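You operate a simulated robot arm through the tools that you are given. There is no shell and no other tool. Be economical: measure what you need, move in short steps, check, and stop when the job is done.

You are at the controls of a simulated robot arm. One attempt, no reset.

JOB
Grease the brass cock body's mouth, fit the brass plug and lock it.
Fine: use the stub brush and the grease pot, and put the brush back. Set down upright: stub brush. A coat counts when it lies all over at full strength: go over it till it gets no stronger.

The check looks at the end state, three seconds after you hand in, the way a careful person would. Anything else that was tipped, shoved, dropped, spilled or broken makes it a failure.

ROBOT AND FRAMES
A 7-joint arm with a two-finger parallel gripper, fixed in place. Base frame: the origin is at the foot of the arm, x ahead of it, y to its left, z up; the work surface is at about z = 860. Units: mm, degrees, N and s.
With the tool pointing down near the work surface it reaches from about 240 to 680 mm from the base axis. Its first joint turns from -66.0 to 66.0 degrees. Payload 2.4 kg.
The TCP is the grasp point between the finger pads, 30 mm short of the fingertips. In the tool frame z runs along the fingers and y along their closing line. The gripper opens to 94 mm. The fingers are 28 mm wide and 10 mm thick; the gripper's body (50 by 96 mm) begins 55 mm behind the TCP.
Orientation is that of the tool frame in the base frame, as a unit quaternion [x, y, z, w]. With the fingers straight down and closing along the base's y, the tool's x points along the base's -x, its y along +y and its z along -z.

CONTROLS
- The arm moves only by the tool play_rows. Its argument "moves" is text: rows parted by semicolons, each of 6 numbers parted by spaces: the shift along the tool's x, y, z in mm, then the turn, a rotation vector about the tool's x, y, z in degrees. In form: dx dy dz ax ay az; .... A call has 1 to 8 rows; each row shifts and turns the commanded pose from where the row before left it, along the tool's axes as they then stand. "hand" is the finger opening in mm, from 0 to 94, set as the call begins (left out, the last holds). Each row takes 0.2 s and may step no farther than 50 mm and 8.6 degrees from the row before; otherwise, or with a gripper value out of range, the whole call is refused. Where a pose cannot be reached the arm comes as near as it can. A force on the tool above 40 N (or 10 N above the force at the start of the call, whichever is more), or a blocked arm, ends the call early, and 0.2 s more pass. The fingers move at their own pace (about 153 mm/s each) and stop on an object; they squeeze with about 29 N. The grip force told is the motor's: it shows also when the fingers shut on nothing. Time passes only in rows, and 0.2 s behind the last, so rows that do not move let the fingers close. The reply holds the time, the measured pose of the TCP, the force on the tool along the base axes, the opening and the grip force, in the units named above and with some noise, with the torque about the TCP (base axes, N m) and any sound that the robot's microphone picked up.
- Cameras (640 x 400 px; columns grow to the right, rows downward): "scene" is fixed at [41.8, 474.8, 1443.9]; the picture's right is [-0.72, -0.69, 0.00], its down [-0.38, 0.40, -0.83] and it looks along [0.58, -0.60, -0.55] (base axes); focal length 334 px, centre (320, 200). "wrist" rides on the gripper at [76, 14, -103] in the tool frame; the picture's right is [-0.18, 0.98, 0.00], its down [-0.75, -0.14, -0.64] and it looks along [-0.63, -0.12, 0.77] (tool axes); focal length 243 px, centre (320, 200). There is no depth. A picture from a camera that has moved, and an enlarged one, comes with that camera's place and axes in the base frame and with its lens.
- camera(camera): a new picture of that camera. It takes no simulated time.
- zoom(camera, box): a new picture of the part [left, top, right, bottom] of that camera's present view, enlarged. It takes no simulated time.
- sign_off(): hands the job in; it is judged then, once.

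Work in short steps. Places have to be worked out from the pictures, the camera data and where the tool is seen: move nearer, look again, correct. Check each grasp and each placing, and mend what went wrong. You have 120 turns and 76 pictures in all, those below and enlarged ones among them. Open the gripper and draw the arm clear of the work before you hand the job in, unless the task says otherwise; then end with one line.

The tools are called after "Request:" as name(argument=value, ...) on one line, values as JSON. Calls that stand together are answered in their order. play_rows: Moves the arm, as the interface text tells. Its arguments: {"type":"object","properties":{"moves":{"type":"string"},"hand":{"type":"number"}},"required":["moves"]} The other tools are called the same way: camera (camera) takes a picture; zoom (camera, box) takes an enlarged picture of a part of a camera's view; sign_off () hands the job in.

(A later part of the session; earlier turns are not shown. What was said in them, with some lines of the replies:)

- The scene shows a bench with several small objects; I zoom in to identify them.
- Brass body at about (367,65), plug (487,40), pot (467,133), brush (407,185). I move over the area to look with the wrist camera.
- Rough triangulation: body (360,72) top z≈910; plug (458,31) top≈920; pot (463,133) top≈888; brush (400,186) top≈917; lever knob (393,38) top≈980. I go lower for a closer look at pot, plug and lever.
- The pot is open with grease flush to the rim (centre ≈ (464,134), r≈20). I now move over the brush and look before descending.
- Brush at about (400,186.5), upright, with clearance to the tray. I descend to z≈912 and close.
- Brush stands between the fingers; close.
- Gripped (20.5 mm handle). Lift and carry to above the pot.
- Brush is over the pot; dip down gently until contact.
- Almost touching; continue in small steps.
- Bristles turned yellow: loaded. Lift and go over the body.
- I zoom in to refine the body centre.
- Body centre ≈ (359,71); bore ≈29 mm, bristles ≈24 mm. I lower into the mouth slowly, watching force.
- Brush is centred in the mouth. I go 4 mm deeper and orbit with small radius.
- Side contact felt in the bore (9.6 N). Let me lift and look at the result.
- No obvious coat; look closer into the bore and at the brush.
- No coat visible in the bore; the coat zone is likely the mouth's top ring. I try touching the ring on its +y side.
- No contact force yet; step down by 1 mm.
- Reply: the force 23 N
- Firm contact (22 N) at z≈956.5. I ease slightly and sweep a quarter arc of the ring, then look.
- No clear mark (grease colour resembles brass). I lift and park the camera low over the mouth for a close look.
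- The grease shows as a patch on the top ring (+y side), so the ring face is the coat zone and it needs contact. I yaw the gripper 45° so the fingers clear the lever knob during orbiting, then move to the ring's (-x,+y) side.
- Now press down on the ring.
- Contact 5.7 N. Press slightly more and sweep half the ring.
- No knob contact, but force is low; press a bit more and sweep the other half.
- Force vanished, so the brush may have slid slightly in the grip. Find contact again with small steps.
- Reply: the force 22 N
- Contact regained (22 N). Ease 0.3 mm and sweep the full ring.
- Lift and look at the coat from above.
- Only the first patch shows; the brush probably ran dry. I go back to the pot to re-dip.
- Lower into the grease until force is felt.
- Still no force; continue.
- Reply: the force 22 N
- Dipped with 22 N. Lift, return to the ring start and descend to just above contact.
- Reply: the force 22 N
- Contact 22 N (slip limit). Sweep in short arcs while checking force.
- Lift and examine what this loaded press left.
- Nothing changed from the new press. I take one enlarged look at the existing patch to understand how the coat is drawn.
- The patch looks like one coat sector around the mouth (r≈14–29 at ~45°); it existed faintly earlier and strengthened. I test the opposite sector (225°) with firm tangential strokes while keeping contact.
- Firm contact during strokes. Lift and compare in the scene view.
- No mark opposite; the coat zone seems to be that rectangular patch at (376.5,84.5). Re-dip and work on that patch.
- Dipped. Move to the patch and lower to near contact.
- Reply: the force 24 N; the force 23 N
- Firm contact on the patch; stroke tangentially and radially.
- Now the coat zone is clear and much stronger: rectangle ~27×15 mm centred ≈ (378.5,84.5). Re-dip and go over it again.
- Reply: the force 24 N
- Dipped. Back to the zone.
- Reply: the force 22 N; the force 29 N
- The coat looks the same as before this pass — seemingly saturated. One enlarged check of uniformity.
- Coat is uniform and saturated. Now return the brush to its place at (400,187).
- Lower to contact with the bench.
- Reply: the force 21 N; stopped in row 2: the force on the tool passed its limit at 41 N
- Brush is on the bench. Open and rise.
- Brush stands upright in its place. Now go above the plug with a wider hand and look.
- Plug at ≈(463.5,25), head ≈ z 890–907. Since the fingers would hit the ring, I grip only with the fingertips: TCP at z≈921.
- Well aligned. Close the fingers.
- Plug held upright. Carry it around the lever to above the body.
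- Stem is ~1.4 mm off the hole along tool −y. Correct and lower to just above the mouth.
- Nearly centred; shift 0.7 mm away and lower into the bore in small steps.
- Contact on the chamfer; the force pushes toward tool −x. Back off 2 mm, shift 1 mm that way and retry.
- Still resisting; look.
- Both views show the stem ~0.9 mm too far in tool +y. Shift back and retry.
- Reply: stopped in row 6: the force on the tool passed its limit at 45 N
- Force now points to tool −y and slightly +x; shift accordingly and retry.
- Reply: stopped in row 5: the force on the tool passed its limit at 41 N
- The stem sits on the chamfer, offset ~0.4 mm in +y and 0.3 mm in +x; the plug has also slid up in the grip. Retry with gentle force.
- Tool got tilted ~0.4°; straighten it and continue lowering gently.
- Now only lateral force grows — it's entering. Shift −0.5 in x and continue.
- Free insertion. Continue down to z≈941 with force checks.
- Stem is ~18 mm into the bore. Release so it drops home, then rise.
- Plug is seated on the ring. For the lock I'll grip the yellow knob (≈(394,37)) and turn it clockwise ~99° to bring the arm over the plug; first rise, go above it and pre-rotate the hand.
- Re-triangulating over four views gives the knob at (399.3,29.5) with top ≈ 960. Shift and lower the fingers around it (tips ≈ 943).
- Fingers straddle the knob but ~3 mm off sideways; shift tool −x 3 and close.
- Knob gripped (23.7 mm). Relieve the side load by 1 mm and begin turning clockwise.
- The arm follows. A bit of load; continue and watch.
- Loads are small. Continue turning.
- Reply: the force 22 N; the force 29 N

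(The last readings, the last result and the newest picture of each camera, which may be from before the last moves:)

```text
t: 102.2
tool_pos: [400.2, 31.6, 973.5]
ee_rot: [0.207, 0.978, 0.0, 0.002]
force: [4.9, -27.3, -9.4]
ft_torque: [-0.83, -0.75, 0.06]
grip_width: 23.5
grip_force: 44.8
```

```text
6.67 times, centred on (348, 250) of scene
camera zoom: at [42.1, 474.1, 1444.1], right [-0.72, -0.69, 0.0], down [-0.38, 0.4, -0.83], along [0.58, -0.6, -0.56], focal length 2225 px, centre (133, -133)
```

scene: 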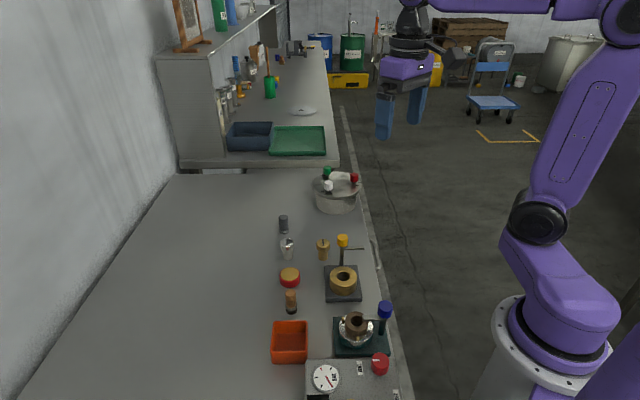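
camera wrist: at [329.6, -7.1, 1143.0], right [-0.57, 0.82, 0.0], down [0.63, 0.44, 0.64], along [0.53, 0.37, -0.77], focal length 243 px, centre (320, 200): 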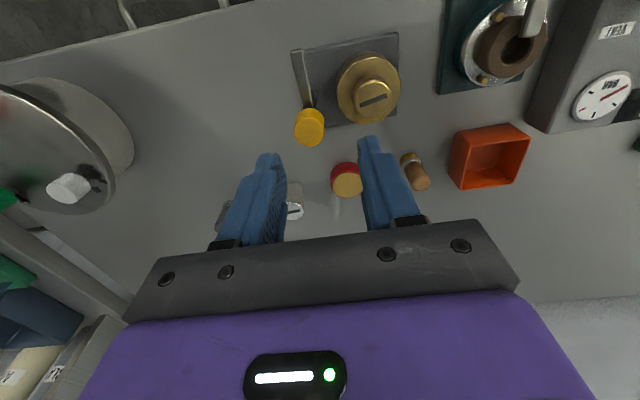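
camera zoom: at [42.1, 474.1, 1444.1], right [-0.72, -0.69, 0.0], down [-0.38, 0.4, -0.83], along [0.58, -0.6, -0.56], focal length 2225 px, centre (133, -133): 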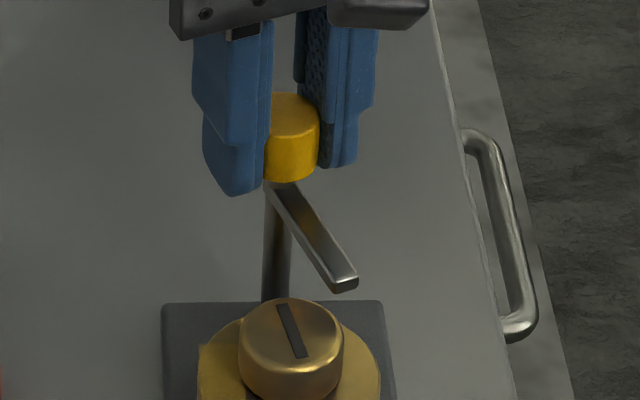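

Arm is ~25° short. Relieve the side load and continue turning.

Request:
play_rows(moves="-0.8 -1.1 0 0 0 0;0 0 0 0 0 6;0 0 0 0 0 6;0 0 0 0 0 6;0 0 0 0 0 0")

Request:
play_rows(moves="0 0 0 0 0 4;0 0 0 0 0 0")

Request:
zoom(camera="scene", box=[300, 220, 396, 280])

```text
t: 103.4
tool_pos: [400.3, 30.4, 973.4]
ee_rot: [0.358, 0.934, 0.0, 0.0]
force: [-4.0, -27.3, -1.0]
ft_torque: [-0.44, -0.73, 0.08]
grip_width: 24.1
grip_force: 44.9
```

```text
t: 104.0
tool_pos: [401.5, 30.2, 973.1]
ee_rot: [0.39, 0.921, 0.001, 0.0]
force: [-7.3, -25.7, -4.6]
ft_torque: [-0.14, -0.27, 0.3]
grip_width: 23.9
grip_force: 45.2
```

```text
6.67 times, centred on (348, 250) of scene
camera zoom: at [41.7, 474.1, 1444.1], right [-0.72, -0.69, 0.0], down [-0.38, 0.4, -0.83], along [0.58, -0.6, -0.56], focal length 2225 px, centre (133, -133)
```

zoom: 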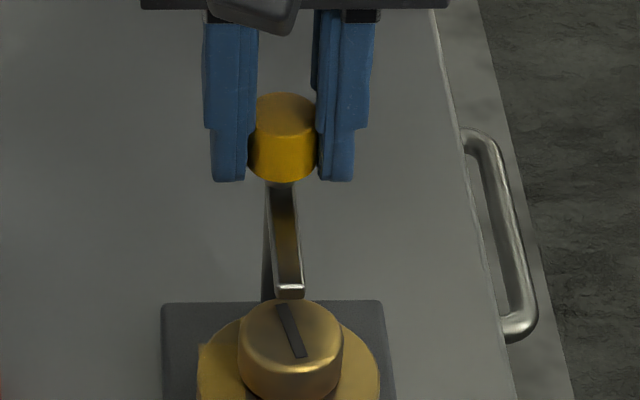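

Arm points over the plug and z-torque jumped to 0.3, suggesting the end stop. Nudge 3° more to confirm.

Request:
play_rows(moves="0 0 0 0 0 3;0 0 0 0 0 0")

```text
t: 104.6
tool_pos: [400.5, 31.7, 973.8]
ee_rot: [0.414, 0.91, 0.0, 0.0]
force: [-12.7, -24.2, 17.4]
ft_torque: [-0.4, 0.5, 0.6]
grip_width: 23.7
grip_force: 44.4
```

End stop confirmed (0.6 N·m). Release and rise straight up.

Request:
play_rows(moves="0 0 0 0 0 0;0 0 0 0 0 0;0 0 0 0 0 0", hand=46)

Request:
play_rows(moves="0 0 -40 0 0 0;0 0 -45 0 0 0;0 0 -45 0 0 0;0 0 -45 0 0 0;0 0 0 0 0 0")

Request:
zoom(camera="scene", box=[300, 220, 396, 280])

Request:
camera(camera="scene")

```text
t: 105.4
tool_pos: [400.9, 32.3, 972.9]
ee_rot: [0.413, 0.911, 0.001, 0.0]
force: [0.2, -0.1, -0.1]
ft_torque: [0.01, -0.02, 0.03]
grip_width: 45.9
grip_force: 0.0
```

```text
t: 106.6
tool_pos: [401.3, 30.8, 1149.4]
ee_rot: [0.413, 0.911, 0.001, 0.0]
force: [0.3, 0.3, -0.2]
ft_torque: [0.0, 0.05, 0.01]
grip_width: 46.0
grip_force: 0.1
```

```text
6.67 times, centred on (348, 250) of scene
camera zoom: at [41.8, 474.8, 1443.9], right [-0.72, -0.69, 0.0], down [-0.38, 0.4, -0.83], along [0.58, -0.6, -0.55], focal length 2225 px, centre (133, -133)
```

zoom: 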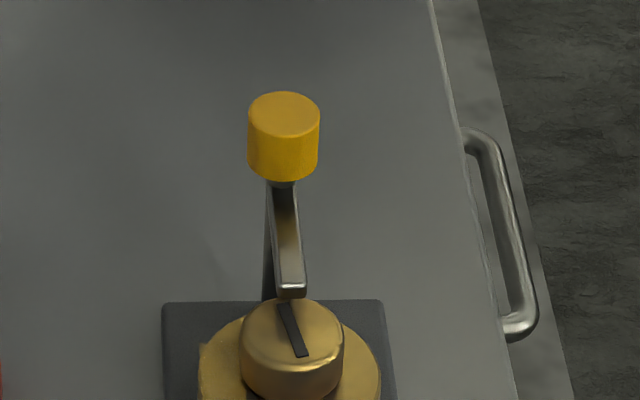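

```text
4 pictures are left
```

scene: 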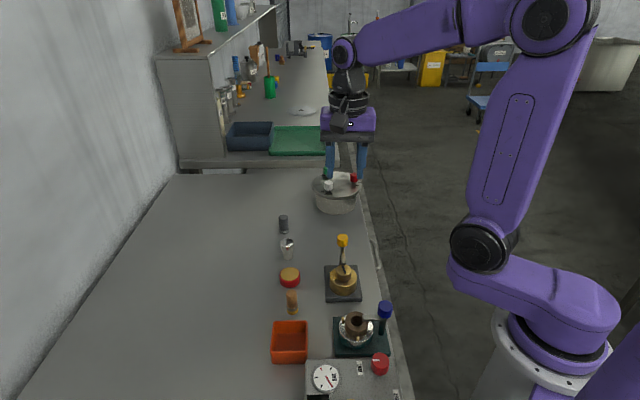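

Arm lies over the plug. Check the plug seating with one enlarged view.

Request:
zoom(camera="scene", box=[318, 255, 366, 285])

```text
13.33 times, centred on (342, 270) of scene
camera zoom: at [41.8, 474.8, 1443.9], right [-0.72, -0.69, 0.0], down [-0.38, 0.4, -0.83], along [0.58, -0.6, -0.55], focal length 4449 px, centre (27, -733)
```

zoom: 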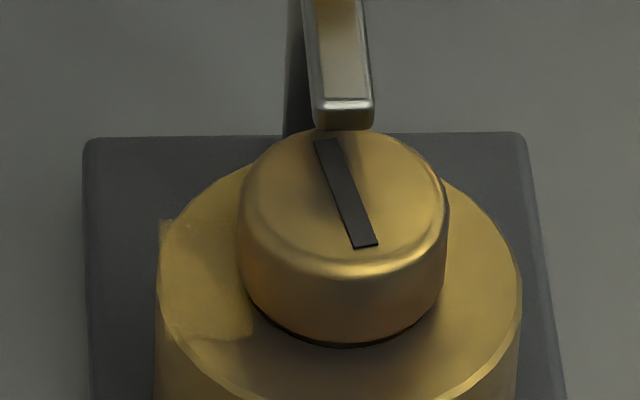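

A thin dark line under the head might be a slight gap. I'll press gently on the head with closed fingertips, beside the arm.

Request:
play_rows(moves="33.9 -2.8 0 0 0 0;33.9 -2.8 0 0 0 0;0 0 46 0 0 0;0 0 46 0 0 0;0 0 46 0 0 0;0 0 40 0 0 0;0 0 0 0 0 0", hand=0)

Request:
play_rows(moves="0 0 5 0 0 0;0 0 3 0 0 0;0 0 2 0 0 0;0 0 1 0 0 0;0 0 1 0 0 0;0 0 0 0 0 0")

```text
t: 108.2
tool_pos: [353.3, 81.3, 970.4]
ee_rot: [0.413, 0.911, 0.001, 0.0]
force: [-0.5, -0.6, -0.5]
ft_torque: [0.0, -0.01, 0.02]
grip_width: 0.0
grip_force: 29.2
```

```text
t: 109.6
tool_pos: [352.3, 80.0, 958.8]
ee_rot: [0.413, 0.911, 0.001, 0.0]
force: [-0.4, 0.4, 0.6]
ft_torque: [-0.01, 0.01, 0.02]
grip_width: 0.0
grip_force: 28.8
```

Request:
play_rows(moves="0 0 1.5 0 0 0;0 0 1.5 0 0 0;0 0 1 0 0 0;0 0 1 0 0 0;0 0 0 0 0 0")

Request:
play_rows(moves="0 0 1 0 0 0;0 0 0 0 0 0")

```text
t: 110.8
tool_pos: [352.2, 79.4, 955.7]
ee_rot: [0.413, 0.911, 0.001, 0.002]
force: [-4.3, -0.6, 17.3]
ft_torque: [-0.06, 0.15, -0.04]
grip_width: 0.0
grip_force: 29.1
stopped in row 5: the force on the tool passed its limit at 42 N (the readings are from after the stop); the commanded pose is now the measured one
```

```text
t: 111.2
tool_pos: [353.6, 79.0, 954.9]
ee_rot: [0.412, 0.911, 0.003, 0.002]
force: [-5.6, 0.5, 21.0]
ft_torque: [-0.09, 0.16, -0.04]
grip_width: 0.0
grip_force: 28.9
stopped in row 2: the force on the tool passed its limit at 44 N (the readings are from after the stop); the commanded pose is now the measured one
```

Plug is firmly bottomed (42 N, no give). Rise and draw clear, then a last look.

Request:
play_rows(moves="0 0 -40 0 0 0;0 0 -45 0 0 0;0 0 -45 0 0 0;0 0 -45 0 0 0;0 0 -40 0 0 0;0 0 0 0 0 0")

Request:
play_rows(moves="-40 0 0 0 0 0;-40 0 0 0 0 0;0 0 0 0 0 0", hand=94)

Request:
zoom(camera="scene", box=[250, 215, 394, 305])

Request:
zoom(camera="scene", box=[318, 255, 366, 285])

```text
t: 112.6
tool_pos: [353.0, 79.9, 1170.3]
ee_rot: [0.411, 0.911, 0.003, 0.001]
force: [0.2, 0.5, -0.1]
ft_torque: [0.02, -0.02, 0.03]
grip_width: 0.1
grip_force: 28.9
```

```text
t: 113.4
tool_pos: [405.8, 18.6, 1169.1]
ee_rot: [0.413, 0.911, 0.002, 0.003]
force: [-0.1, -0.1, 0.0]
ft_torque: [-0.01, -0.02, 0.02]
grip_width: 94.2
grip_force: 0.0
```

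```text
4.44 times, centred on (322, 260) of scene
camera zoom: at [41.9, 474.8, 1443.9], right [-0.72, -0.69, 0.0], down [-0.38, 0.4, -0.83], along [0.58, -0.6, -0.55], focal length 1483 px, centre (311, -67)
```

zoom: 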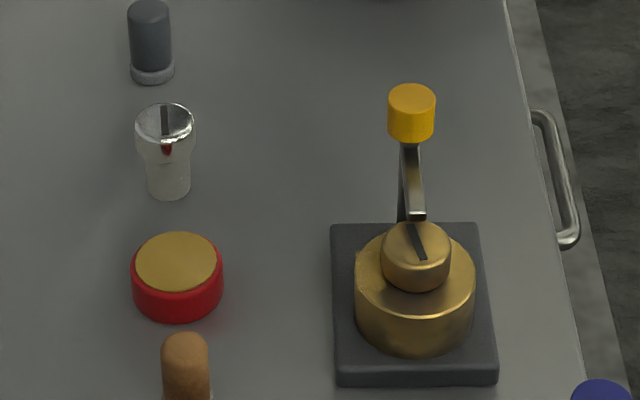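

```text
13.33 times, centred on (342, 270) of scene
camera zoom: at [41.9, 474.8, 1443.9], right [-0.72, -0.69, 0.0], down [-0.38, 0.4, -0.83], along [0.58, -0.6, -0.55], focal length 4449 px, centre (27, -733)
```

zoom: 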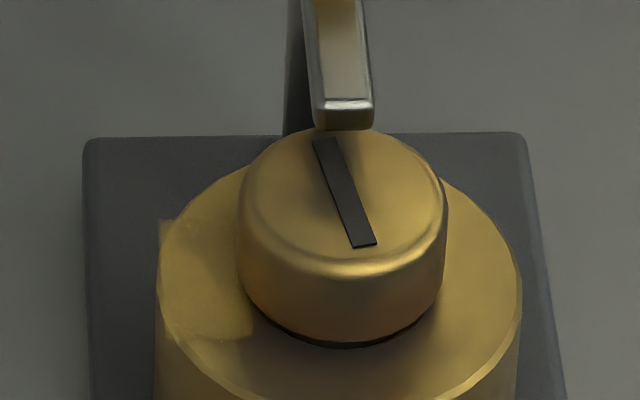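

The job is finished, except that I could not tell whether a thin dark line under the plug head is shadow or a slight gap. The mouth is greased to full strength, the plug bottoms firmly under a 42 N press, the lock arm is at its stop over the plug, and the brush is back upright.

Request:
sign_off()

```text
The job is handed in.
```

I greased the cock body's mouth, fitted the brass plug, turned the lock arm over it to its stop, and put the stub brush back upright. One doubt remains: a thin dark line under the plug head could be shadow or a slight gap, though the plug did not move under a 42 N press.
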